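You operate a simulated robot arm through the tools that you are given. There is no shell and no other tool. Be economical: measure what you need, move in short steps, check, and stop when the job is done.

The job below is to be done with a simulated two-armed robot. You get a single attempt, and the scene is never put back.

JOB
Open the round frame and dust the inside of its glass.
Fine: hold the frame still while you undo the turn clip; lay the back on the serving tray; the soft brush goes back in its well. Set down upright: soft brush. What is to be rubbed or washed off counts as gone when no trace of it is left.

Only the result counts: the job must be done as asked and must still hold three seconds after the hand-in. Knocking over, shifting, dropping, spilling or breaking anything else fails it.

ROBOT AND FRAMES
Two 6-joint arms with two-finger parallel grippers on one trunk that stands fixed in place. Base frame: the origin is at the foot of the trunk, x ahead of it, y to its left, z up; the work surface is at about z = 800. Lengths are in mm, angles in degrees, forces in N, time in s.
The left shoulder is at [20, 148, 841], the right one opposite. With the tool pointing down near the work surface each hand reaches from about 280 to 900 mm from the base axis, measured 20 degrees to its own side. Payload 4.4 kg a hand.
The TCP of each hand is the grasp point between the finger pads, 23 mm short of the fingertips. In the tool frame z runs along the fingers and y along their closing line. The gripper opens to 94 mm. The fingers are 38 mm wide and 10 mm thick; the gripper's body (54 by 96 mm) begins 39 mm behind the TCP.
Orientation is told as [roll, pitch, yaw] about the base's x, y, z axes, in that order, counted from this pose: with the fingers straight down and closing along the base's y, the tool's x points along the base's -x, its y along +y and its z along -z.

CONTROLS
- The arms move only by the tool send_rows. It takes "left_rows", "right_rows" or both (then of equal length, played together; a hand with none holds still); each is a list of rows, each a list of 7 numbers: the opening, from 0 (shut) to 1 (fully open), then the shift along the base's x, y, z in mm, then the turn, a rotation vector about the base's x, y, z in rad. In form: [[claw, x, y, z, rx, ry, rz], ...]. A call has 1 to 20 rows; each row shifts and turns the commanded pose from where the row before left it. Rows are played at 5 a second. More than 50 mm and 8.6 degrees between two rows, or a gripper value outside its range, and nothing of the call is played. Where a pose cannot be reached the arm comes as near as it can. A force on the tool above 40 N (or 10 N above the force at the start of the call, whichever is more), or a blocked arm, ends the call early, and 0.2 s more pass. Each finger travels about 45 mm/s and halts on what it meets, pressing with about 31 N; the grip force reading is that of the motor and also rises with nothing between the fingers. The clock runs only during rows and for 0.2 s after the last one: add rows that do not move to give the fingers time. The reply holds the time, the measured pose of the TCP, the force on the tool along the base axes, the opening and the grip force, in the units named above and with some noise, with the torque about the TCP (base axes, N m) and any sound that the robot's microphone picked up.
- Cameras (640 x 400 px; columns grow to the right, rows downward): "scene" is now at [50.6, -10, 1511.6]; the picture's right is [-0.19, -0.98, 0.00], its down [-0.67, 0.13, -0.73] and it looks along [0.72, -0.14, -0.68] (base axes); focal length 316 px, centre (320, 200). "left" rides on the left gripper at [86, -16, -74] in its tool frame; the picture's right is [0.18, 0.98, 0.00], its down [-0.58, 0.11, -0.81] and it looks along [-0.79, 0.15, 0.59] (tool axes); focal length 243 px, centre (320, 200). "right" rides on the right gripper at [86, 16, -75] in its tool frame; the picture's right is [-0.18, 0.98, 0.00], its down [-0.58, -0.11, -0.81] and it looks along [-0.79, -0.15, 0.59] (tool axes); focal length 243 px, centre (320, 200). There is no depth. A picture from a camera that has moved, and an enlarged one, comes with that camera's place and axes in the base frame and with its lens. The place of the scene camera against the robot may be out by one fixed shift of up to 12 mm in any direction.
- grab_frame(camera): a new picture of that camera. The clock stands still meanwhile.
- pan_tilt(pan, tilt): turns the head with the scene camera to pan (to the left, within 86 degrees either way) and tilt (down, from -29 to 69), counted from straight ahead of the robot. It gives what a move gives.
- close_up(camera, box): a new picture of the part [left, top, right, bottom] of that camera's present view, enlarged. The clock stands still meanwhile.
- close_job(): hands the job in; it is judged then, once.

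Go step by step. Nothing tells you positions but the pictures and the camera data: compare them with the known pose of the tool, close in by small moves and look again before you grip or let go. The budget is 120 turns and 78 pictures, counting those below and the enlarged ones. Unless the task says otherwise, let go and move clear before handing in, and close with one line.

The tools are called after "Call:" as a command line: name --argument value ..., lists and objects as JSON in quotes. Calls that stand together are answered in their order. send_rows: Moves the arms, as the interface text tells. Its arguments: {"type":"object","properties":{"left_rows":{"type":"array","items":{"type":"array","items":{"type":"number"}}},"right_rows":{"type":"array","items":{"type":"array","items":{"type":"number"}}}},"required":[]} The other tools are called the same way: pan_tilt (pan, tilt) turns the head that bears the scene camera; grab_frame (camera) takes a picture; close_up (camera, box) takes an enlarged picture of a part of a camera's view; close_job () hands the job in.

At the start:

```text
t: 0.0
left_tool_pos: [656.5, 288.2, 1189.8]
left_ee_rot: [0.1, 0.1, -0.1]
left_ft_force: [0.7, -0.4, -1.1]
left_moment: [-0.02, -0.02, 0.0]
left_finger_gap: 94.1
left_finger_force: 0.0
right_tool_pos: [591.5, -286.3, 1153.7]
right_ee_rot: [0.0, 0.0, 0.0]
right_ft_force: [-0.2, -0.3, 0.4]
right_moment: [-0.04, 0.01, -0.02]
right_finger_gap: 94.1
right_finger_force: 0.0
head pan, tilt: [-10.8, 43.0]
```

scene: 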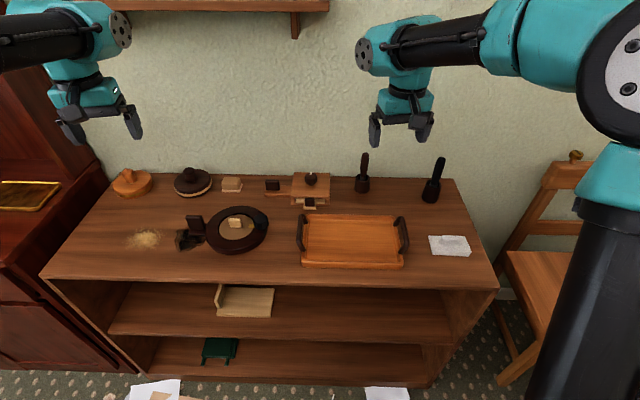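
right: 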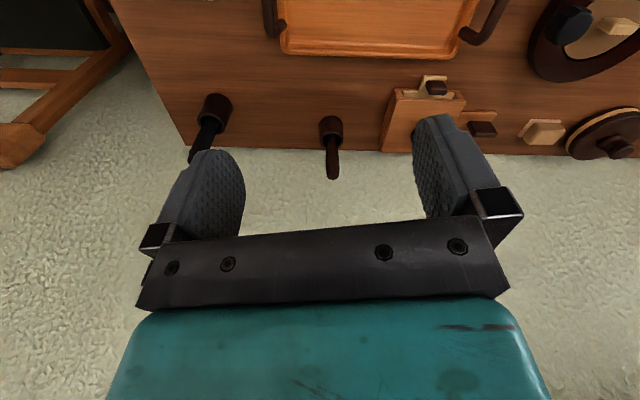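
left: 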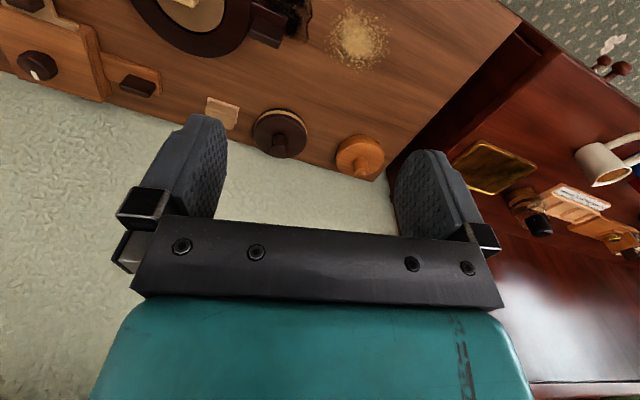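

I see a bench with a round frame, a tray, brushes and other items. First I'll enlarge the important parts.

Call:
close_up --camera "scene" --box '[100, 150, 300, 275]'

Call:
close_up --camera "scene" --box '[260, 140, 480, 277]'

```text
3.20 times, centred on (200, 212) of scene
camera zoom: at [50.6, -10.0, 1511.6], right [-0.19, -0.98, 0.0], down [-0.67, 0.13, -0.73], along [0.72, -0.14, -0.68], focal length 1012 px, centre (704, 160)
```

zoom: 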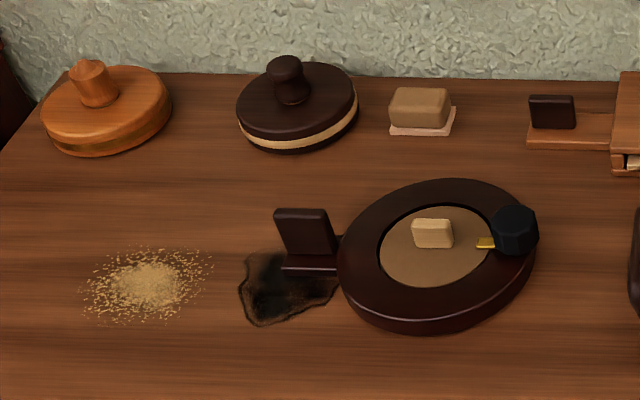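

```text
2.91 times, centred on (370, 208) of scene
camera zoom: at [50.6, -10.0, 1511.6], right [-0.19, -0.98, 0.0], down [-0.67, 0.13, -0.73], along [0.72, -0.14, -0.68], focal length 920 px, centre (174, 175)
```

zoom: 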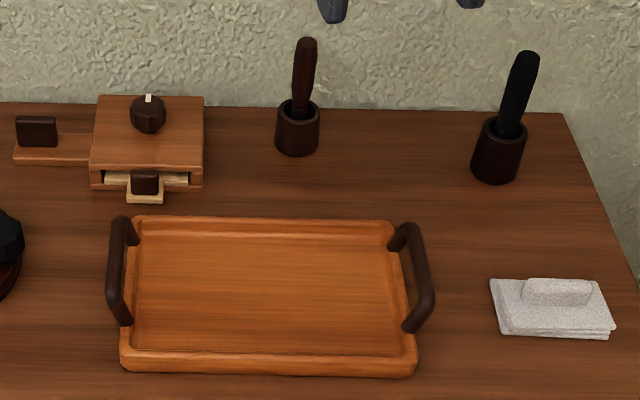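

The frame sits near (708, 115) with its clip on the right side (703, 41) and an upright hold tab on its left (738, 228). The two brushes stand in wells near (816, -300) and (733, -506). I'll bring both hands nearer for a better view.

Call:
send_rows --left_rows '[[1, -19, -28, -32.6, 0, 0, 0], [1, -19, -28, -32.6, 0, 0, 0], [1, -19, -28, -32.6, 0, 0, 0], [1, -19, -28, -32.6, 0, 0, 0], [1, -19, -28, -32.6, 0, 0, 0], [1, -19, -28, -32.6, 0, 0, 0], [1, -19, -28, -32.6, 0, 0, 0]]' --right_rows '[[1, 0, -11, -25, 0, 0, 0], [1, 0, -11, -25, 0, 0, 0], [1, 0, -11, -25, 0, 0, 0], [1, 0, -11, -25, 0, 0, 0], [1, 0, -11, -25, 0, 0, 0], [1, 0, -11, -25, 0, 0, 0], [1, 0, -11, -25, 0, 0, 0]]'

Call:
grab_frame --camera "left"

Call:
grab_frame --camera "right"

```text
t: 1.6
left_tool_pos: [523.6, 92.6, 959.2]
left_ee_rot: [0.0, 0.0, -0.1]
left_ft_force: [-0.6, 1.4, -0.6]
left_moment: [-0.04, 0.01, 0.03]
left_finger_gap: 94.4
left_finger_force: 0.1
right_tool_pos: [591.1, -365.7, 977.9]
right_ee_rot: [0.0, 0.0, 0.0]
right_ft_force: [0.6, 0.5, -0.1]
right_moment: [0.01, 0.01, 0.02]
right_finger_gap: 94.1
right_finger_force: 0.0
head pan, tilt: [-10.8, 43.0]
```

```text
72 pictures are left
camera left: at [437.4, 76.8, 1034.6], right [-0.18, 0.98, 0.0], down [0.58, 0.11, 0.81], along [0.79, 0.15, -0.59], focal length 243 px, centre (320, 200)
```

left: 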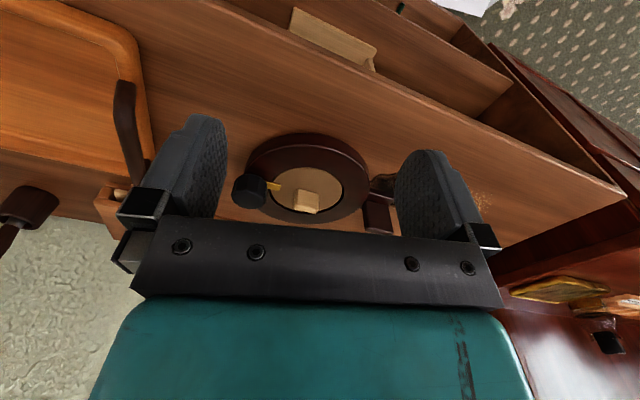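

```text
71 pictures are left
camera right: at [506.6, -348.9, 1053.1], right [0.18, 0.98, 0.0], down [0.58, -0.11, 0.81], along [0.79, -0.15, -0.59], focal length 243 px, centre (320, 200)
```

right: 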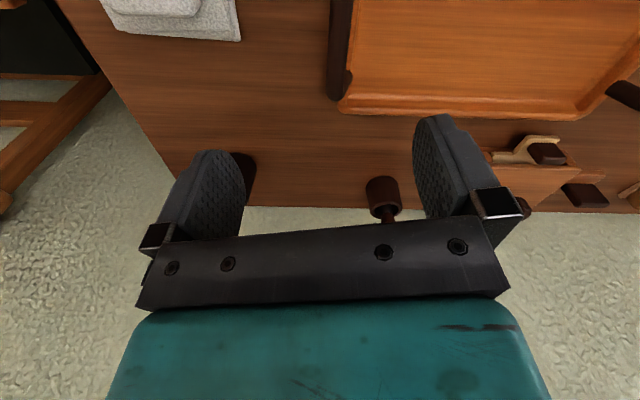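

The left camera agrees with my estimate for the frame. I'll enlarge it for the details, and look at the brush tops from the scene camera.

Call:
close_up --camera "left" --box '[220, 120, 400, 240]'

Call:
close_up --camera "scene" --box '[340, 145, 460, 215]'

Call:
close_up --camera "scene" --box '[170, 190, 280, 260]'

```text
3.33 times, centred on (310, 180) of left
camera zoom: at [437.4, 76.8, 1034.6], right [-0.18, 0.98, 0.0], down [0.58, 0.11, 0.81], along [0.79, 0.15, -0.59], focal length 809 px, centre (353, 267)
```

zoom: 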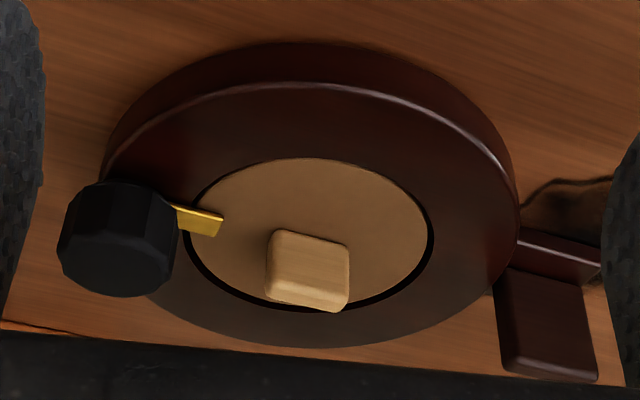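

```text
5.33 times, centred on (400, 180) of scene
camera zoom: at [50.4, -9.6, 1511.6], right [-0.19, -0.98, 0.0], down [-0.67, 0.13, -0.73], along [0.72, -0.14, -0.68], focal length 1686 px, centre (-107, 307)
```

zoom: 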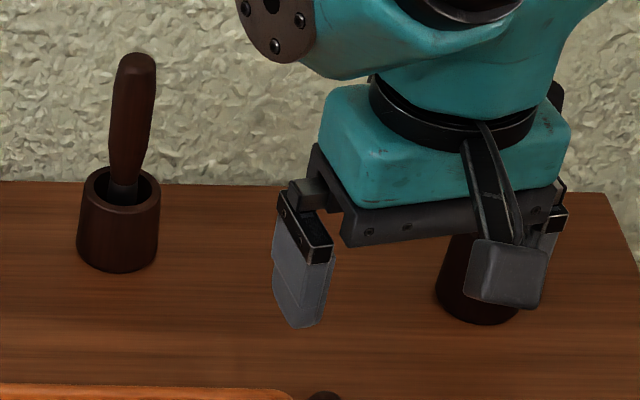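

```text
5.71 times, centred on (225, 225) of scene
camera zoom: at [50.4, -9.6, 1511.6], right [-0.19, -0.98, 0.0], down [-0.67, 0.13, -0.73], along [0.72, -0.14, -0.68], focal length 1806 px, centre (863, 57)
```

zoom: 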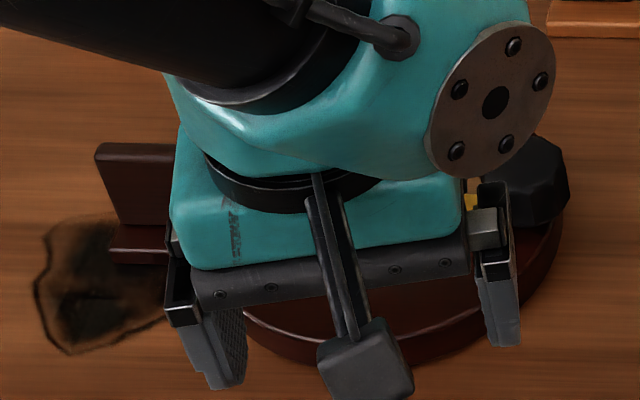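

The frame is about (701, 109), the clip knob about (695, 32, 845), and the hold tab's top about (727, 219, 860). I'll turn the left hand -90° so that it can pinch the tab along x, and view the frame from the left.

Call:
send_rows --left_rows '[[1, 18.5, 17.9, 0, 0, 0, -0.1428], [1, 18.5, 17.9, 0, 0, 0, -0.1428], [1, 18.5, 17.9, 0, 0, 0, -0.1428], [1, 18.5, 17.9, 0, 0, 0, -0.1428], [1, 18.5, 17.9, 0, 0, 0, -0.1428], [1, 18.5, 17.9, 0, 0, 0, -0.1428], [1, 18.5, 17.9, 0, 0, 0, -0.1428], [1, 18.5, 17.9, 0, 0, 0, -0.1428], [1, 18.5, 17.9, 0, 0, 0, -0.1428], [1, 18.5, 17.9, 0, 0, 0, -0.1428], [1, 18.5, 17.9, 0, 0, 0, -0.1428]]'

Call:
grab_frame --camera "left"

Call:
grab_frame --camera "scene"

```text
t: 4.0
left_tool_pos: [727.0, 288.3, 960.7]
left_ee_rot: [0.0, 0.0, -90.1]
left_ft_force: [0.5, -0.1, 0.6]
left_moment: [0.05, 0.03, 0.0]
left_finger_gap: 93.9
left_finger_force: 0.1
right_tool_pos: [591.8, -365.3, 978.0]
right_ee_rot: [0.0, 0.0, 0.0]
right_ft_force: [0.2, -0.5, 1.1]
right_moment: [0.02, -0.02, 0.01]
right_finger_gap: 93.9
right_finger_force: 0.1
head pan, tilt: [-10.8, 43.0]
```

```text
67 pictures are left
camera left: at [710.7, 375.7, 1035.6], right [0.98, 0.18, 0.0], down [0.11, -0.58, 0.81], along [0.15, -0.79, -0.59], focal length 243 px, centre (320, 200)
```

left: 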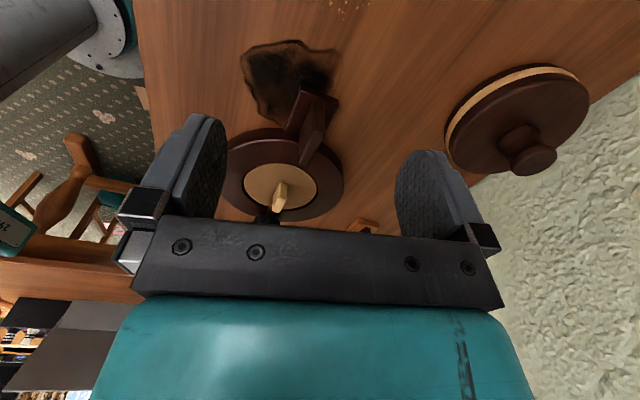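

```text
66 pictures are left
```

scene: 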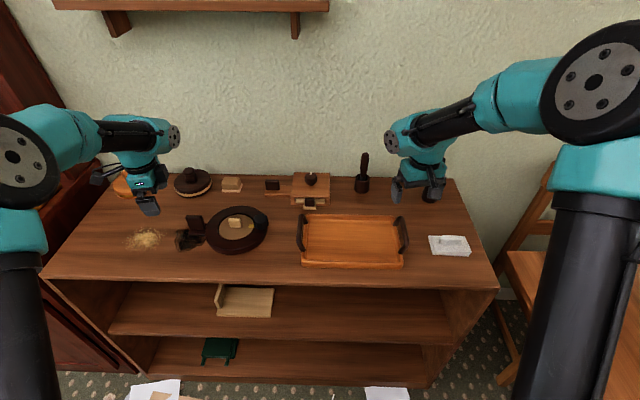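

Call:
close_up --camera "left" --box '[210, 80, 370, 230]'

```text
2.67 times, centred on (290, 155) of left
camera zoom: at [710.7, 375.7, 1035.6], right [0.98, 0.18, 0.0], down [0.11, -0.58, 0.81], along [0.15, -0.79, -0.59], focal length 647 px, centre (400, 320)
```

zoom: 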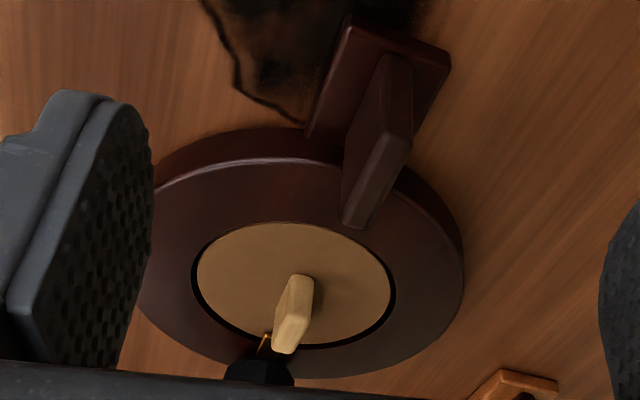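

The tab's top edge runs from about (728, 199) to (737, 241) at z≈860, so the frame's yaw is about -12°. I'll line up above the tab and descend part way.

Call:
send_rows --left_rows '[[1, 2.5, -31, -10, 0, 0, -0.1], [1, 2.5, -31, -10, 0, 0, -0.1], [1, 0, 0, -35, 0, 0, 0], [1, 0, 0, 0, 0, 0, 0]]'

Call:
grab_frame --camera "left"

```text
t: 5.0
left_tool_pos: [732.0, 224.7, 906.8]
left_ee_rot: [0.0, 0.0, -101.6]
left_ft_force: [-0.1, -0.5, 0.5]
left_moment: [0.02, 0.02, 0.01]
left_finger_gap: 93.9
left_finger_force: 0.1
right_tool_pos: [591.3, -364.6, 978.3]
right_ee_rot: [0.0, 0.0, 0.0]
right_ft_force: [-0.5, 0.0, -1.1]
right_moment: [0.03, 0.0, 0.0]
right_finger_gap: 94.3
right_finger_force: 0.3
head pan, tilt: [-10.8, 43.0]
```

```text
64 pictures are left
camera left: at [734.2, 314.0, 981.0], right [1.0, -0.02, 0.0], down [-0.01, -0.59, 0.81], along [-0.01, -0.81, -0.59], focal length 243 px, centre (320, 200)
```

left: 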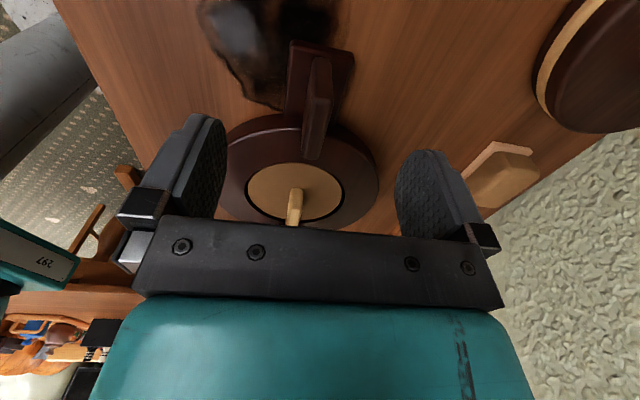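

The hand is centred on the tab. I'll descend to z≈850 and close part way.

Call:
send_rows --left_rows '[[1, 0, 0, -20, 0, 0, 0], [1, 0, 0, -20, 0, 0, 0], [0.8, 0, 0, -17, 0, 0, 0], [0.5, 0, 0, 0, 0, 0, 0], [0.3, 0, 0, 0, 0, 0, 0], [0.3, 0, 0, 0, 0, 0, 0], [0.3, 0, 0, 0, 0, 0, 0]]'

Call:
close_up --camera "left" --box '[180, 40, 460, 240]'

```text
t: 6.6
left_tool_pos: [732.1, 228.1, 848.8]
left_ee_rot: [-0.1, 0.0, -101.4]
left_ft_force: [-0.8, -0.5, 0.3]
left_moment: [0.02, 0.0, -0.01]
left_finger_gap: 28.3
left_finger_force: 0.1
right_tool_pos: [591.5, -366.4, 978.2]
right_ee_rot: [0.0, 0.0, -0.1]
right_ft_force: [0.6, -0.1, -0.3]
right_moment: [0.04, 0.03, 0.02]
right_finger_gap: 93.9
right_finger_force: 0.1
head pan, tilt: [-10.8, 43.0]
```

```text
2.00 times, centred on (320, 140) of left
camera zoom: at [733.2, 316.2, 924.2], right [1.0, -0.01, 0.0], down [-0.01, -0.59, 0.81], along [-0.01, -0.81, -0.59], focal length 485 px, centre (320, 320)
```

zoom: 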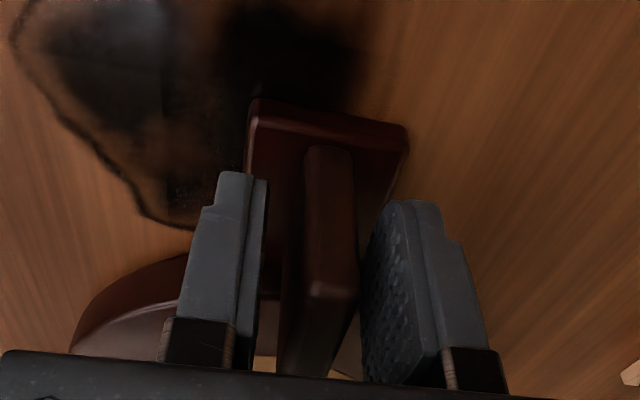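

The tab is between the fingers, very slightly to the right. I'll shift 2 mm and grip.

Call:
send_rows --left_rows '[[0.3, 2, 0, 0, 0, 0, 0], [0.2, 0, 0, 0, 0, 0, 0], [0.1, 0, 0, 0, 0, 0, 0], [0.05, 0, 0, 0, 0, 0, 0], [0.0, 0, 0, 0, 0, 0, 0], [0.0, 0, 0, 0, 0, 0, 0]]'

Call:
close_up --camera "scene" --box '[160, 180, 320, 280]'

```text
t: 8.0
left_tool_pos: [734.6, 226.9, 849.6]
left_ee_rot: [0.1, 0.0, -101.4]
left_ft_force: [-0.7, 0.9, -0.1]
left_moment: [-0.05, 0.02, 0.01]
left_finger_gap: 13.0
left_finger_force: 30.9
right_tool_pos: [591.9, -365.5, 978.7]
right_ee_rot: [0.0, 0.0, 0.1]
right_ft_force: [-0.4, 0.0, -0.5]
right_moment: [-0.03, -0.02, -0.01]
right_finger_gap: 94.1
right_finger_force: 0.0
head pan, tilt: [-10.8, 43.0]
```

```text
4.00 times, centred on (240, 230) of scene
camera zoom: at [50.6, -10.0, 1511.6], right [-0.19, -0.98, 0.0], down [-0.67, 0.13, -0.73], along [0.72, -0.14, -0.68], focal length 1264 px, centre (640, 80)
```

zoom: 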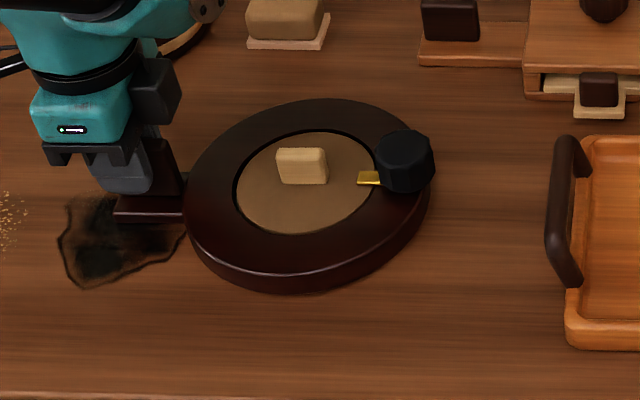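

The frame is held (13 mm gap, 31 N). Now I'll bring the right hand in front of the clip to look at it.

Call:
send_rows --right_rows '[[1, 0, 47, -4, 0, 0, 0], [1, 0, 47, -4, 0, 0, 0], [1, 0, 47, -4, 0, 0, 0], [1, 0, 47, -4, 0, 0, 0], [1, 0, 47, -4, 0, 0, 0], [1, 0, 47, -4, 0, 0, 0], [1, 0, 47, -4, 0, 0, 0], [1, 0, 47, -4, 0, 0, 0], [1, 0, 47, -4, 0, 0, 0], [1, 0, 0, 0, 0, 0, 0]]' --left_rows '[[0, 0, 0, 0, 0, 0, 0], [0, 0, 0, 0, 0, 0, 0], [0, 0, 0, 0, 0, 0, 0], [0, 0, 0, 0, 0, 0, 0], [0, 0, 0, 0, 0, 0, 0], [0, 0, 0, 0, 0, 0, 0], [0, 0, 0, 0, 0, 0, 0], [0, 0, 0, 0, 0, 0, 0], [0, 0, 0, 0, 0, 0, 0], [0, 0, 0, 0, 0, 0, 0]]'

Call:
close_up --camera "right" --box '[200, 80, 440, 230]'

```text
t: 10.2
left_tool_pos: [734.3, 227.1, 849.5]
left_ee_rot: [0.1, -0.1, -101.5]
left_ft_force: [-0.1, -1.6, 0.1]
left_moment: [0.14, 0.04, 0.04]
left_finger_gap: 13.0
left_finger_force: 30.4
right_tool_pos: [591.2, 58.6, 942.3]
right_ee_rot: [0.0, 0.1, 0.0]
right_ft_force: [0.0, 0.2, 0.5]
right_moment: [-0.03, 0.02, -0.01]
right_finger_gap: 93.7
right_finger_force: 0.0
head pan, tilt: [-10.8, 43.0]
```

```text
2.67 times, centred on (320, 155) of right
camera zoom: at [506.5, 75.2, 1018.2], right [0.18, 0.98, 0.0], down [0.58, -0.11, 0.81], along [0.79, -0.15, -0.59], focal length 647 px, centre (320, 320)
```

zoom: 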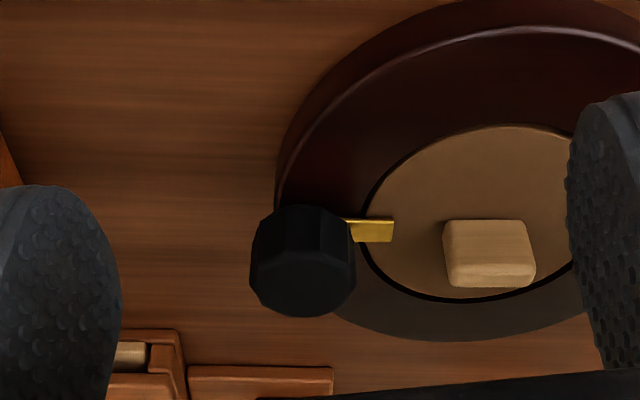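

Combining the views, the knob's top centre is about (691, 34, 858), roughly 43 mm wide, with the latch pointing at the disc. I'll move the right hand above it with a smaller opening and check.

Call:
send_rows --right_rows '[[0.85, 33, -8, -10, 0, 0, 0], [0.7, 33, -8, -10, 0, 0, 0], [0.7, 33, -8, -10, 0, 0, 0], [0.7, 0, 0, 0, 0, 0, 0]]'

Call:
close_up --camera "right" --box '[160, 0, 480, 240]'

Call:
close_up --camera "scene" --box '[160, 160, 320, 280]'

```text
t: 11.2
left_tool_pos: [734.5, 227.0, 849.2]
left_ee_rot: [0.0, 0.0, -101.4]
left_ft_force: [-1.2, 0.6, -0.4]
left_moment: [0.05, -0.04, -0.11]
left_finger_gap: 13.0
left_finger_force: 30.6
right_tool_pos: [689.5, 36.6, 914.3]
right_ee_rot: [0.0, 0.0, 0.1]
right_ft_force: [-0.3, -0.7, -0.3]
right_moment: [0.0, 0.0, -0.01]
right_finger_gap: 65.9
right_finger_force: 0.0
head pan, tilt: [-10.8, 43.0]
```

```text
1.67 times, centred on (320, 120) of right
camera zoom: at [604.8, 52.9, 989.1], right [0.18, 0.98, 0.0], down [0.58, -0.11, 0.81], along [0.79, -0.15, -0.59], focal length 404 px, centre (320, 333)
```

zoom: 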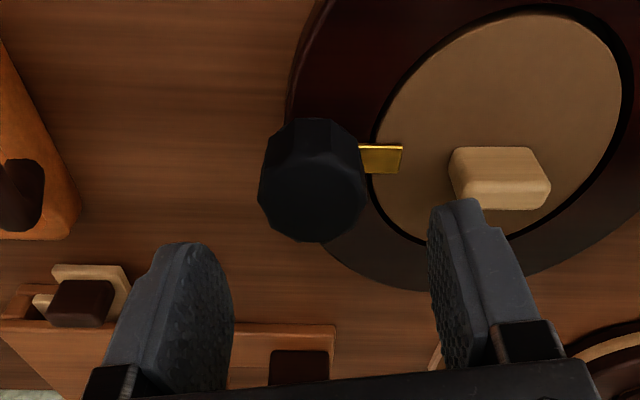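

```text
3.33 times, centred on (240, 220) of scene
camera zoom: at [50.6, -10.0, 1511.6], right [-0.19, -0.98, 0.0], down [-0.67, 0.13, -0.73], along [0.72, -0.14, -0.68], focal length 1054 px, centre (587, 133)
```

zoom: 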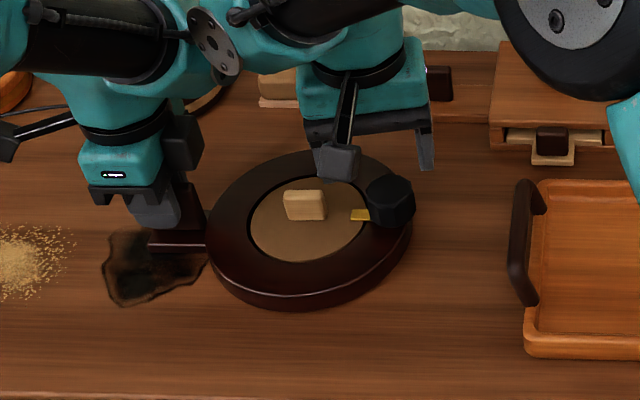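

The knob centre now triangulates to about (698, 33, 854). I'll correct, descend with the tips just above the latch, and look.

Call:
send_rows --right_rows '[[0.7, 8, -3.5, 0, 0, 0, 0], [0.7, 0, 0, -20, 0, 0, 0], [0.7, 0, 0, -20, 0, 0, 0], [0.7, 0, 0, -17, 0, 0, 0], [0.7, 0, 0, 0, 0, 0, 0]]'

Call:
close_up --camera "right" --box '[160, 0, 480, 240]'

```text
t: 12.4
left_tool_pos: [734.1, 227.2, 849.0]
left_ee_rot: [0.0, 0.0, -101.4]
left_ft_force: [-0.4, 0.2, 0.4]
left_moment: [0.05, -0.03, -0.07]
left_finger_gap: 12.7
left_finger_force: 31.0
right_tool_pos: [697.8, 33.4, 856.2]
right_ee_rot: [0.0, 0.0, 0.0]
right_ft_force: [0.0, -0.2, 0.0]
right_moment: [-0.02, 0.01, 0.03]
right_finger_gap: 65.7
right_finger_force: 0.1
head pan, tilt: [-10.8, 43.0]
```

```text
1.67 times, centred on (320, 120) of right
camera zoom: at [612.1, 50.0, 930.9], right [0.18, 0.98, 0.0], down [0.58, -0.11, 0.81], along [0.79, -0.15, -0.59], focal length 404 px, centre (320, 333)
```

zoom: 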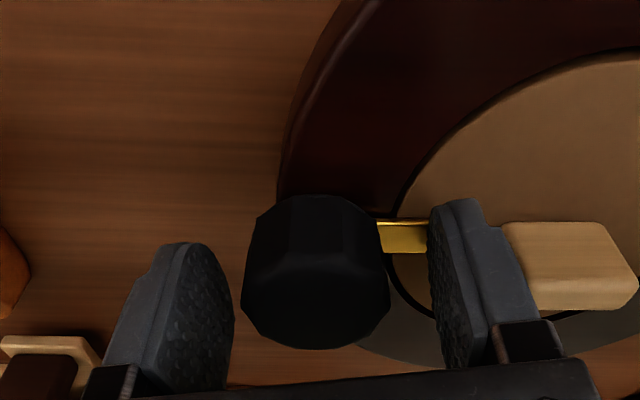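

The knob is centred between the fingers. I'll close on it.

Call:
send_rows --right_rows '[[0.55, 1, -1, 0, 0, 0, 0], [0.48, 0, 0, 0, 0, 0, 0], [0.4, 0, 0, 0, 0, 0, 0], [0.3, 0, 0, 0, 0, 0, 0], [0.2, 0, 0, 0, 0, 0, 0], [0.2, 0, 0, 0, 0, 0, 0]]'

```text
t: 13.8
left_tool_pos: [733.6, 226.1, 850.2]
left_ee_rot: [0.0, -0.1, -101.5]
left_ft_force: [-2.0, -15.7, 1.3]
left_moment: [0.3, -0.06, 0.11]
left_finger_gap: 13.1
left_finger_force: 30.9
right_tool_pos: [699.0, 32.1, 856.5]
right_ee_rot: [0.0, -0.1, 0.0]
right_ft_force: [2.3, 16.3, 0.6]
right_moment: [-0.27, 0.01, -0.08]
right_finger_gap: 40.2
right_finger_force: 30.4
head pan, tilt: [-10.8, 43.0]
```

Gripped at 40 mm, with a 16 N side load. I'll ease the hand toward +y and try a small turn.

Call:
send_rows --right_rows '[[0.2, 0, 1, 0, 0, 0, 0], [0.2, 0, 0, 0, 0, 0, 0]]'

Call:
send_rows --right_rows '[[0.2, 0, 0, 0, 0, 0, 0.07], [0.2, 0, 0, 0, 0, 0, 0.07], [0.2, 0, 0, 0, 0, 0, 0]]'

```text
t: 14.4
left_tool_pos: [735.1, 227.5, 850.3]
left_ee_rot: [0.0, -0.1, -101.4]
left_ft_force: [-2.1, -15.8, 1.5]
left_moment: [-0.09, 0.08, 0.2]
left_finger_gap: 13.0
left_finger_force: 30.8
right_tool_pos: [699.0, 33.3, 856.7]
right_ee_rot: [-0.1, 0.1, 0.0]
right_ft_force: [2.0, 15.4, 0.3]
right_moment: [-0.26, -0.13, -0.03]
right_finger_gap: 40.0
right_finger_force: 31.1
head pan, tilt: [-10.8, 43.0]
```

```text
t: 15.2
left_tool_pos: [734.8, 226.1, 849.8]
left_ee_rot: [0.0, 0.0, -101.4]
left_ft_force: [-2.0, -25.3, 1.6]
left_moment: [0.06, 0.02, 0.63]
left_finger_gap: 12.8
left_finger_force: 31.1
right_tool_pos: [697.9, 32.1, 856.9]
right_ee_rot: [0.0, 0.0, 8.1]
right_ft_force: [1.9, 26.2, 0.0]
right_moment: [-0.19, 0.02, -0.13]
right_finger_gap: 40.4
right_finger_force: 30.9
head pan, tilt: [-10.8, 43.0]
```

Call:
close_up --camera "right" --box '[160, 0, 480, 240]'

Call:
close_up --camera "scene" --box '[160, 160, 320, 280]'

```text
1.67 times, centred on (320, 120) of right
camera zoom: at [612.6, 36.4, 931.5], right [0.04, 1.0, 0.0], down [0.59, -0.03, 0.81], along [0.81, -0.03, -0.59], focal length 404 px, centre (320, 333)
```

zoom: 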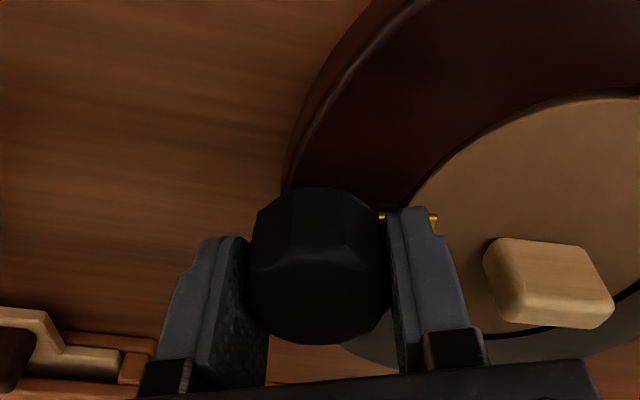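

```text
3.33 times, centred on (240, 220) of scene
camera zoom: at [50.6, -10.0, 1511.6], right [-0.19, -0.98, 0.0], down [-0.67, 0.13, -0.73], along [0.72, -0.14, -0.68], focal length 1054 px, centre (587, 133)
```

zoom: 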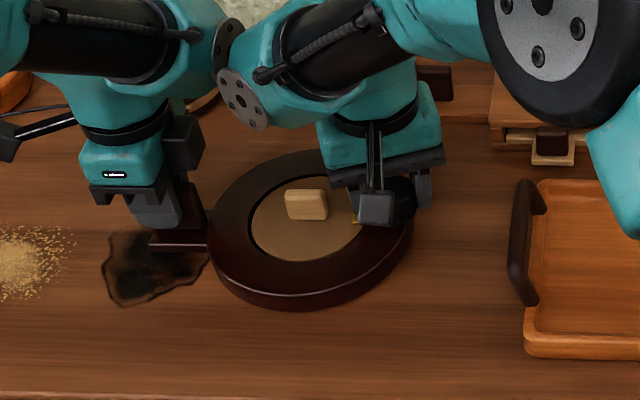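

The side load means the right hand pulls the frame toward -y, so I'll ease it +2 mm in y and see.

Call:
send_rows --right_rows '[[0.2, 0, 2, 0, 0, 0, 0], [0.2, 0, 0, 0, 0, 0, 0]]'

```text
t: 15.8
left_tool_pos: [734.7, 227.1, 850.2]
left_ee_rot: [0.0, 0.0, -101.4]
left_ft_force: [-0.2, -16.3, 0.0]
left_moment: [-0.68, 0.13, 0.69]
left_finger_gap: 13.0
left_finger_force: 31.2
right_tool_pos: [698.8, 33.5, 855.5]
right_ee_rot: [0.1, 0.0, 8.0]
right_ft_force: [-1.4, 15.1, -0.6]
right_moment: [0.53, -0.17, -0.06]
right_finger_gap: 39.8
right_finger_force: 31.2
head pan, tilt: [-10.8, 43.0]
```

Call:
send_rows --right_rows '[[0.2, 0, 2, 0, 0, 0, 0], [0.2, 0, 0.5, 0, 0, 0, 0.0], [0.2, 0, 0, 0, 0, 0, 0]]'

```text
t: 16.6
left_tool_pos: [734.7, 228.7, 849.7]
left_ee_rot: [0.0, -0.1, -101.4]
left_ft_force: [2.9, 12.9, 0.2]
left_moment: [-0.39, 0.09, -0.07]
left_finger_gap: 12.9
left_finger_force: 31.6
right_tool_pos: [699.5, 34.5, 856.7]
right_ee_rot: [0.0, 0.1, 8.0]
right_ft_force: [-2.3, -11.4, -0.2]
right_moment: [0.31, -0.14, 0.05]
right_finger_gap: 40.2
right_finger_force: 31.1
head pan, tilt: [-10.8, 43.0]
```

Call:
send_rows --right_rows '[[0.2, 0, -1, 0, 0, 0, 0], [0.2, 0, 0, 0, 0, 0, 0.1], [0.2, 0, 0, 0, 0, 0, 0.1], [0.2, 0, 0, 0, 0, 0, 0]]'

Call:
close_up --camera "right" --box '[160, 0, 480, 240]'

```text
t: 17.6
left_tool_pos: [734.2, 228.6, 850.0]
left_ee_rot: [0.1, 0.0, -101.4]
left_ft_force: [5.4, 19.9, -1.8]
left_moment: [0.75, -0.13, 0.23]
left_finger_gap: 13.1
left_finger_force: 31.2
right_tool_pos: [698.3, 36.0, 856.6]
right_ee_rot: [0.1, 0.0, 19.6]
right_ft_force: [-6.0, -16.6, 7.2]
right_moment: [0.13, 0.43, 0.05]
right_finger_gap: 40.2
right_finger_force: 30.8
head pan, tilt: [-10.8, 43.0]
```

```text
1.67 times, centred on (320, 120) of right
camera zoom: at [613.4, 21.2, 931.5], right [-0.15, 0.99, 0.0], down [0.58, 0.09, 0.81], along [0.8, 0.12, -0.59], focal length 404 px, centre (320, 333)
```

zoom: 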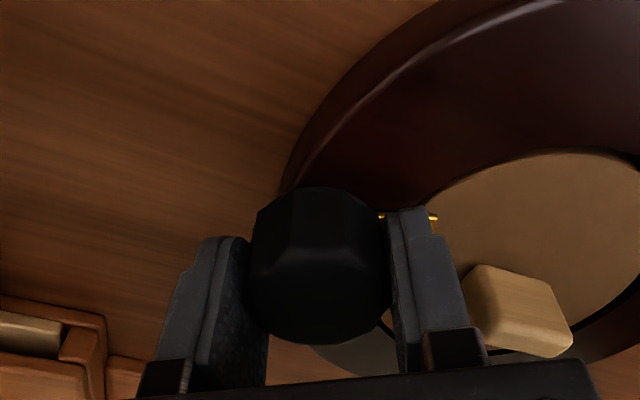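

The latch turns along with the hand. I'll keep turning in small steps and trim the side load.

Call:
send_rows --right_rows '[[0.2, 0, -1.5, 0, 0, 0, 0], [0.2, 0, 0, 0, 0, 0, 0.1], [0.2, 0, 0, 0, 0, 0, 0.1], [0.2, 0, 0, 0, 0, 0, 0.1], [0.2, 0, 0, 0, 0, 0, 0]]'

```text
t: 18.8
left_tool_pos: [734.3, 226.3, 850.8]
left_ee_rot: [0.1, 0.0, -101.4]
left_ft_force: [5.4, -0.9, -0.4]
left_moment: [0.39, -0.01, 0.91]
left_finger_gap: 12.8
left_finger_force: 31.4
right_tool_pos: [699.3, 33.9, 857.0]
right_ee_rot: [0.0, -0.1, 36.8]
right_ft_force: [-6.5, 5.7, 8.1]
right_moment: [0.21, 0.46, -0.01]
right_finger_gap: 40.1
right_finger_force: 30.9
head pan, tilt: [-10.8, 43.0]
```

Call:
send_rows --right_rows '[[0.2, 0, 0, 0, 0, 0, 0.1], [0.2, 0, 0, 0, 0, 0, 0.1], [0.2, 0, 0, 0, 0, 0, 0.1], [0.2, 0, 0, 0, 0, 0, 0]]'

```text
t: 19.8
left_tool_pos: [734.9, 225.3, 849.6]
left_ee_rot: [0.0, 0.0, -101.5]
left_ft_force: [0.5, -23.2, 0.1]
left_moment: [-0.43, 0.02, 1.06]
left_finger_gap: 12.9
left_finger_force: 30.9
right_tool_pos: [699.9, 34.2, 856.8]
right_ee_rot: [-0.1, -0.1, 54.0]
right_ft_force: [-3.4, 22.1, 2.4]
right_moment: [0.38, 0.38, -0.06]
right_finger_gap: 40.1
right_finger_force: 31.2
head pan, tilt: [-10.8, 43.0]
```

Still free turning; I'll trim y by +1.5 mm and continue.

Call:
send_rows --right_rows '[[0.2, 0, 2, 0, 0, 0, 0], [0.2, 0, 0, 0, 0, 0, 0.1], [0.2, 0, 0.5, 0, 0, 0, 0.1], [0.2, 0, 0.5, 0, 0, 0, 0.1], [0.2, 0, 0, 0, 0, 0, 0]]'

Call:
close_up --camera "scene" --box '[160, 160, 320, 280]'

Call:
close_up --camera "right" --box '[160, 0, 480, 240]'

```text
t: 21.0
left_tool_pos: [734.6, 227.8, 849.9]
left_ee_rot: [0.1, 0.0, -101.5]
left_ft_force: [5.5, -5.4, 0.2]
left_moment: [0.2, 0.08, 1.08]
left_finger_gap: 13.3
left_finger_force: 31.1
right_tool_pos: [700.1, 36.8, 856.4]
right_ee_rot: [0.0, 0.0, 71.1]
right_ft_force: [-6.1, 5.2, 3.2]
right_moment: [-0.02, -0.23, -0.01]
right_finger_gap: 40.2
right_finger_force: 31.1
head pan, tilt: [-10.8, 43.0]
```

```text
3.33 times, centred on (240, 220) of scene
camera zoom: at [50.6, -10.0, 1511.6], right [-0.19, -0.98, 0.0], down [-0.67, 0.13, -0.73], along [0.72, -0.14, -0.68], focal length 1054 px, centre (587, 133)
```

zoom: 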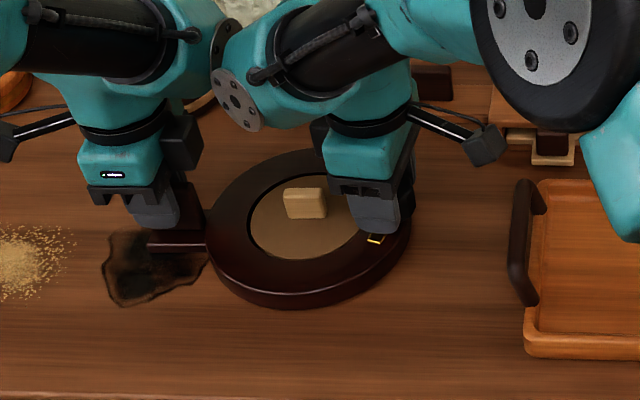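

```text
1.67 times, centred on (320, 120) of right
camera zoom: at [657.6, -40.0, 931.5], right [-0.87, 0.49, 0.0], down [0.29, 0.52, 0.81], along [0.4, 0.7, -0.59], focal length 404 px, centre (320, 333)
```

zoom: 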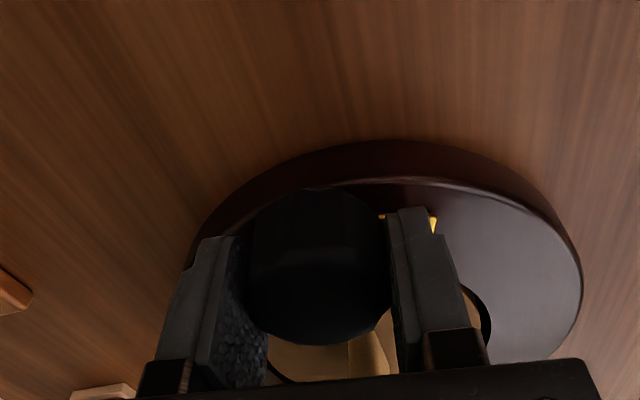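

The latch has turned 71° and is off the disc. I'll go on to about 95°.

Call:
send_rows --right_rows '[[0.2, 0, 0.5, 0, 0, 0, 0.1], [0.2, 0, 0.5, 0, 0, 0, 0.1], [0.2, 0, 0.5, 0, 0, 0, 0.1], [0.2, 0, 0, 0, 0, 0, 0.1], [0.2, 0, 0, 0, 0, 0, 0]]'

```text
t: 22.2
left_tool_pos: [733.3, 227.9, 850.8]
left_ee_rot: [0.1, 0.0, -101.4]
left_ft_force: [6.7, 17.6, -0.4]
left_moment: [0.4, 0.02, 1.04]
left_finger_gap: 13.4
left_finger_force: 31.4
right_tool_pos: [698.8, 36.7, 856.7]
right_ee_rot: [0.0, -0.1, 94.0]
right_ft_force: [-7.7, -14.2, 4.0]
right_moment: [-0.18, -0.34, -0.22]
right_finger_gap: 39.9
right_finger_force: 31.1
head pan, tilt: [-10.8, 43.0]
```

Turned 94°. I'll open and rise to look at it.

Call:
send_rows --right_rows '[[0.2, 0, -1, 0, 0, 0, 0], [0.5, 0, 0, 0, 0, 0, 0], [0.65, 0, 0, 0, 0, 0, 0], [0.65, 0, 0, 0, 0, 0, 0], [0.65, 0, 0, 25, 0, 0, 0], [0.65, 0, 0, 40, 0, 0, 0], [0.65, 0, -40, 30, 0, 0, 0], [0.65, 0, -20, 0, 0, 0, 0]]'

Call:
close_up --camera "scene" --box '[160, 160, 320, 280]'

Call:
close_up --camera "right" --box '[160, 0, 480, 240]'

```text
t: 24.0
left_tool_pos: [735.1, 226.7, 849.7]
left_ee_rot: [0.1, -0.1, -101.4]
left_ft_force: [-0.6, 2.1, 2.0]
left_moment: [-0.35, 0.13, -0.06]
left_finger_gap: 12.8
left_finger_force: 30.2
right_tool_pos: [699.5, -22.8, 951.1]
right_ee_rot: [0.1, 0.0, 94.0]
right_ft_force: [0.3, -0.1, 0.4]
right_moment: [-0.03, -0.03, -0.02]
right_finger_gap: 60.9
right_finger_force: 0.0
head pan, tilt: [-10.8, 43.0]
```

```text
3.33 times, centred on (240, 220) of scene
camera zoom: at [50.6, -9.9, 1511.6], right [-0.19, -0.98, 0.0], down [-0.67, 0.13, -0.73], along [0.72, -0.14, -0.68], focal length 1054 px, centre (587, 133)
```

zoom: 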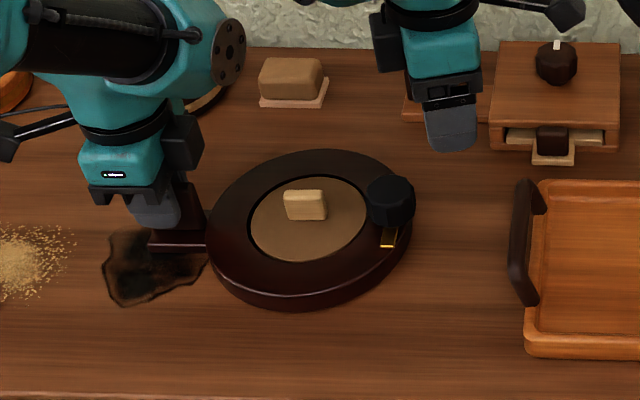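

```text
1.67 times, centred on (320, 120) of right
camera zoom: at [691.3, -110.1, 1025.9], right [-0.99, 0.12, 0.0], down [0.07, 0.59, 0.81], along [0.09, 0.8, -0.59], focal length 404 px, centre (320, 333)
```

zoom: 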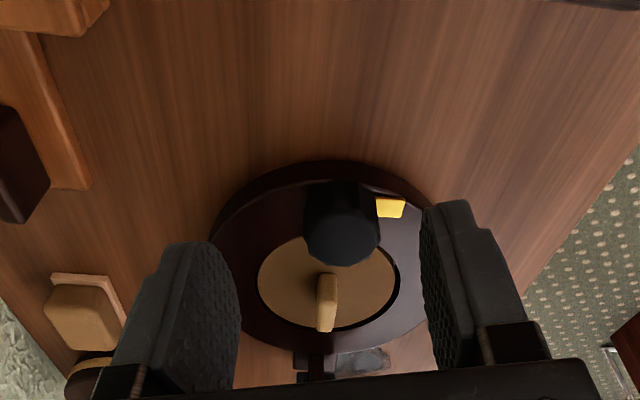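

The latch is clear of the disc. The left wrist leans over the disc and would get in the right hand's way, so I'll release the tab and retreat the left hand.

Call:
send_rows --left_rows '[[0.2, 0, 0, 0, 0, 0, 0], [0.35, 0, 0, 0, 0, 0, 0], [0.5, 0, 0, 0, 0, 0, 0], [0.5, 0, 0, 0, 0, 0, 0], [0.5, 0, 0, 30, 0, 0, 0], [0.5, 0, 0, 40, 0, 0, 0], [0.5, 0, 20, 40, 0, 0, 0], [0.5, -10, 40, 20, 0, 0, 0], [0.5, -10, 40, 20, 0, 0, 0], [0.5, -10, 40, 20, 0, 0, 0]]'

Call:
grab_frame --camera "scene"

Call:
close_up --camera "left" --box '[180, 40, 460, 240]'

```text
t: 26.2
left_tool_pos: [702.4, 367.3, 1017.6]
left_ee_rot: [-0.1, 0.0, -101.5]
left_ft_force: [0.3, -0.3, 0.3]
left_moment: [0.02, 0.03, -0.01]
left_finger_gap: 47.2
left_finger_force: 0.0
right_tool_pos: [700.4, -22.8, 951.4]
right_ee_rot: [0.0, 0.0, 93.9]
right_ft_force: [-0.1, -0.6, 0.5]
right_moment: [0.03, -0.02, -0.02]
right_finger_gap: 61.0
right_finger_force: 0.1
head pan, tilt: [-10.8, 43.0]
```

```text
50 pictures are left
```

scene: 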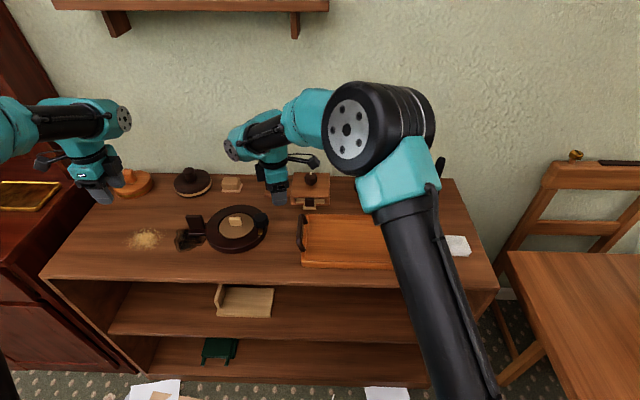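

```text
2.00 times, centred on (320, 140) of left
camera zoom: at [703.0, 455.7, 1092.8], right [1.0, -0.01, 0.0], down [-0.01, -0.59, 0.81], along [-0.01, -0.81, -0.59], focal length 485 px, centre (320, 320)
```

zoom: 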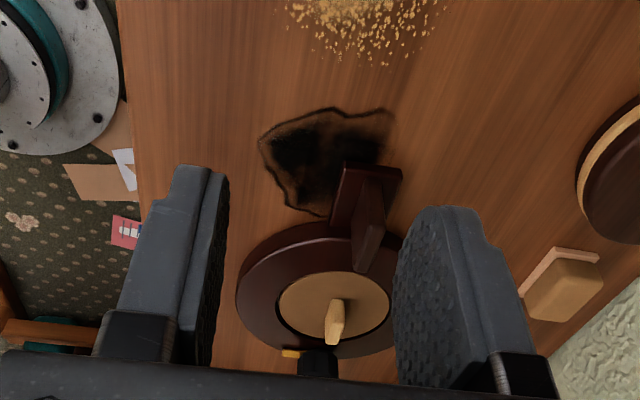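

The block triangulates to about (708, 109). I'll bring the right hand over it at yaw 80° and look.

Call:
send_rows --right_rows '[[0.65, 3, 44, 0, 0, 0, -0.12], [0.65, 3, 44, -10, 0, 0, -0.12], [0.65, 2, 44, -20, 0, 0, 0], [0.65, 0, 0, 0, 0, 0, 0]]'

Call:
close_up --camera "right" --box '[160, 0, 480, 240]'

Call:
close_up --camera "scene" --box '[160, 160, 320, 280]'

```text
t: 27.2
left_tool_pos: [702.3, 367.7, 1017.4]
left_ee_rot: [0.0, 0.1, -101.4]
left_ft_force: [0.2, 0.0, 0.3]
left_moment: [0.01, 0.02, -0.04]
left_finger_gap: 47.1
left_finger_force: 0.1
right_tool_pos: [704.5, 109.3, 923.7]
right_ee_rot: [0.1, 0.0, 80.2]
right_ft_force: [0.8, 0.1, -0.7]
right_moment: [0.01, 0.0, -0.03]
right_finger_gap: 61.3
right_finger_force: 0.0
head pan, tilt: [-10.8, 43.0]
```

```text
1.67 times, centred on (320, 120) of right
camera zoom: at [675.9, 27.3, 997.5], right [-0.94, 0.35, 0.0], down [0.21, 0.55, 0.81], along [0.28, 0.76, -0.59], focal length 404 px, centre (320, 333)
```

zoom: 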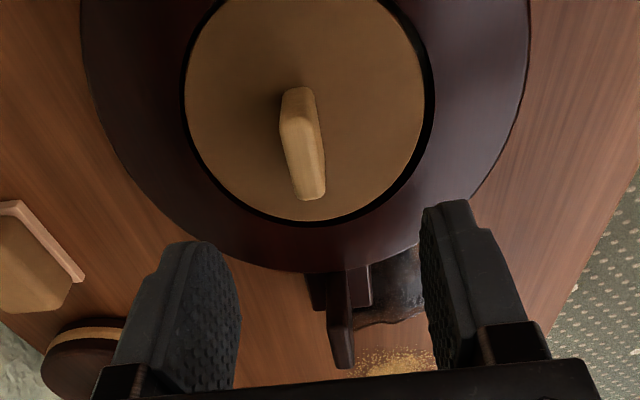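

```text
3.33 times, centred on (240, 220) of scene
camera zoom: at [50.6, -10.0, 1511.6], right [-0.19, -0.98, 0.0], down [-0.67, 0.13, -0.73], along [0.72, -0.14, -0.68], focal length 1054 px, centre (587, 133)
```

zoom: 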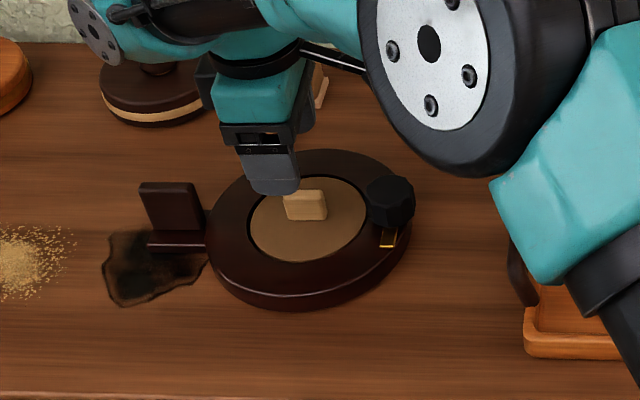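

The block's axis lies at about -13°, its centre near (710, 105). I'll correct and descend over it.

Call:
send_rows --right_rows '[[0.65, 5, -4, 0, 0, 0, -0.05], [0.65, 0, 0, -25, 0, 0, 0], [0.6, 0, 0, -25, 0, 0, 0], [0.5, 0, 0, -20, 0, 0, 0], [0.4, 0, 0, 0, 0, 0, 0], [0.4, 0, 0, 0, 0, 0, 0]]'

Call:
close_up --camera "right" --box '[160, 0, 480, 240]'

```text
t: 28.6
left_tool_pos: [700.8, 367.7, 1017.8]
left_ee_rot: [0.0, 0.1, -101.4]
left_ft_force: [0.2, 0.6, -0.2]
left_moment: [0.0, 0.0, -0.01]
left_finger_gap: 47.0
left_finger_force: 0.1
right_tool_pos: [713.7, 105.6, 851.5]
right_ee_rot: [-0.1, 0.1, 77.3]
right_ft_force: [0.9, -0.2, -0.7]
right_moment: [0.0, -0.02, 0.0]
right_finger_gap: 37.5
right_finger_force: 0.1
head pan, tilt: [-10.8, 43.0]
```

```text
1.67 times, centred on (320, 120) of right
camera zoom: at [679.7, 25.0, 926.2], right [-0.92, 0.39, 0.0], down [0.23, 0.54, 0.81], along [0.32, 0.74, -0.59], focal length 404 px, centre (320, 333)
```

zoom: 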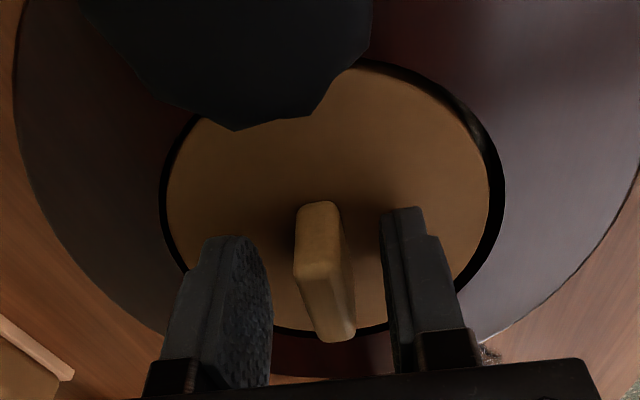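

The block is between the fingers. I'll shift 4 mm along it and close.

Call:
send_rows --right_rows '[[0.4, 1, 4, -1, 0, 0, 0], [0.3, 0, 0, 0, 0, 0, 0], [0.2, 0, 0, 0, 0, 0, 0], [0.1, 0, 0, 0, 0, 0, 0], [0.0, 0, 0, 0, 0, 0, 0], [0.0, 0, 0, 0, 0, 0, 0]]'

```text
t: 30.0
left_tool_pos: [702.4, 367.3, 1018.5]
left_ee_rot: [0.0, 0.0, -101.4]
left_ft_force: [0.1, 0.2, 1.0]
left_moment: [0.05, -0.02, 0.04]
left_finger_gap: 47.0
left_finger_force: 0.1
right_tool_pos: [713.4, 110.3, 851.3]
right_ee_rot: [0.1, 0.0, 77.3]
right_ft_force: [-0.3, 1.1, 1.7]
right_moment: [0.01, 0.02, -0.05]
right_finger_gap: 12.2
right_finger_force: 30.4
head pan, tilt: [-10.8, 43.0]
```

Gripped at 12 mm. I'll lift slowly and look.

Call:
send_rows --right_rows '[[0, 0, 0, 4, 0, 0, 0], [0, 0, 0, 6, 0, 0, 0], [0, 0, 0, 15, 0, 0, 0], [0, 0, 0, 30, 0, 0, 0], [0, 0, 0, 30, 0, 0, 0], [0, 0, 0, 0, 0, 0, 0]]'

Call:
grab_frame --camera "scene"

```text
t: 31.4
left_tool_pos: [703.1, 366.3, 1018.7]
left_ee_rot: [-0.1, 0.0, -101.4]
left_ft_force: [0.6, 0.1, -0.1]
left_moment: [-0.03, 0.01, -0.01]
left_finger_gap: 47.1
left_finger_force: 0.0
right_tool_pos: [715.5, 109.1, 934.4]
right_ee_rot: [-0.1, 0.0, 77.4]
right_ft_force: [-0.3, 0.0, -1.8]
right_moment: [0.0, 0.01, -0.01]
right_finger_gap: 12.1
right_finger_force: 30.7
head pan, tilt: [-10.8, 43.0]
```

```text
45 pictures are left
```

scene: 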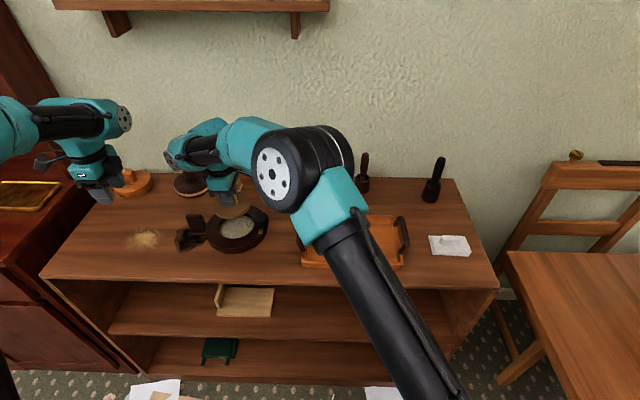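

The back is off and the dusty glass shows. I'll carry the back over the tray, whose centre I take to be about (605, -212).

Call:
send_rows --right_rows '[[0, -14, -40.4, 0, 0, 0, 0], [0, -14, -40.4, 0, 0, 0, 0], [0, -14, -40.4, 0, 0, 0, 0], [0, -14, -40.4, 0, 0, 0, 0], [0, -14, -40.4, 0, 0, 0, 0], [0, -14, -40.4, 0, 0, 0, 0], [0, -14, -40.4, 0, 0, 0, 0], [0, -14, -40.4, 0, 0, 0, 0], [0, 0, 0, 0, 0, 0, 0]]'

Call:
grab_frame --camera "right"

Call:
grab_frame --camera "scene"

```text
t: 33.4
left_tool_pos: [702.0, 367.3, 1017.3]
left_ee_rot: [0.0, 0.0, -101.4]
left_ft_force: [0.9, 0.0, 0.4]
left_moment: [0.02, -0.03, 0.02]
left_finger_gap: 47.0
left_finger_force: 0.1
right_tool_pos: [600.5, -215.2, 936.6]
right_ee_rot: [0.0, 0.0, 77.5]
right_ft_force: [-0.1, -1.4, -1.2]
right_moment: [-0.01, -0.02, -0.04]
right_finger_gap: 12.1
right_finger_force: 30.6
head pan, tilt: [-10.8, 43.0]
```

```text
44 pictures are left
camera right: at [567.0, -295.2, 1010.9], right [-0.92, 0.39, 0.0], down [0.23, 0.54, 0.81], along [0.32, 0.74, -0.59], focal length 243 px, centre (320, 200)
```

right: 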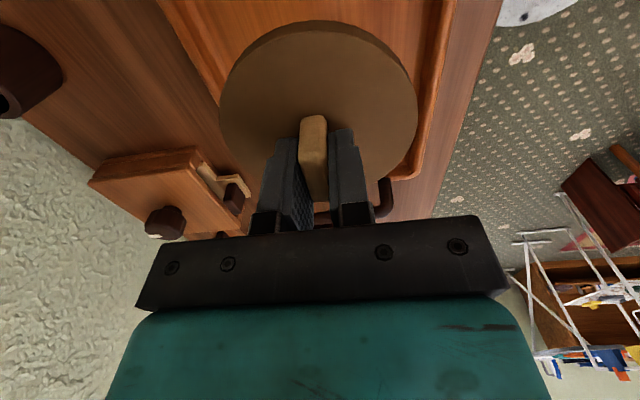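

```text
43 pictures are left
```

scene: 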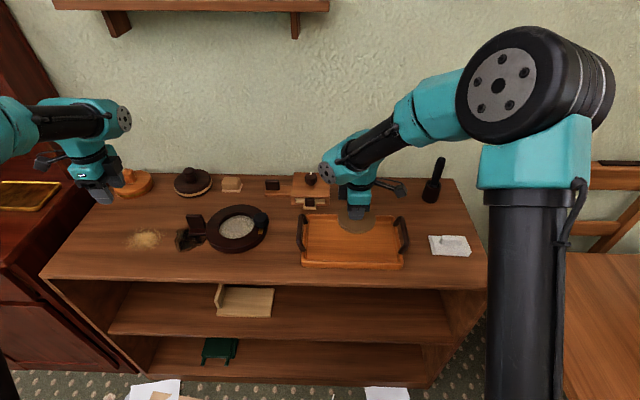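

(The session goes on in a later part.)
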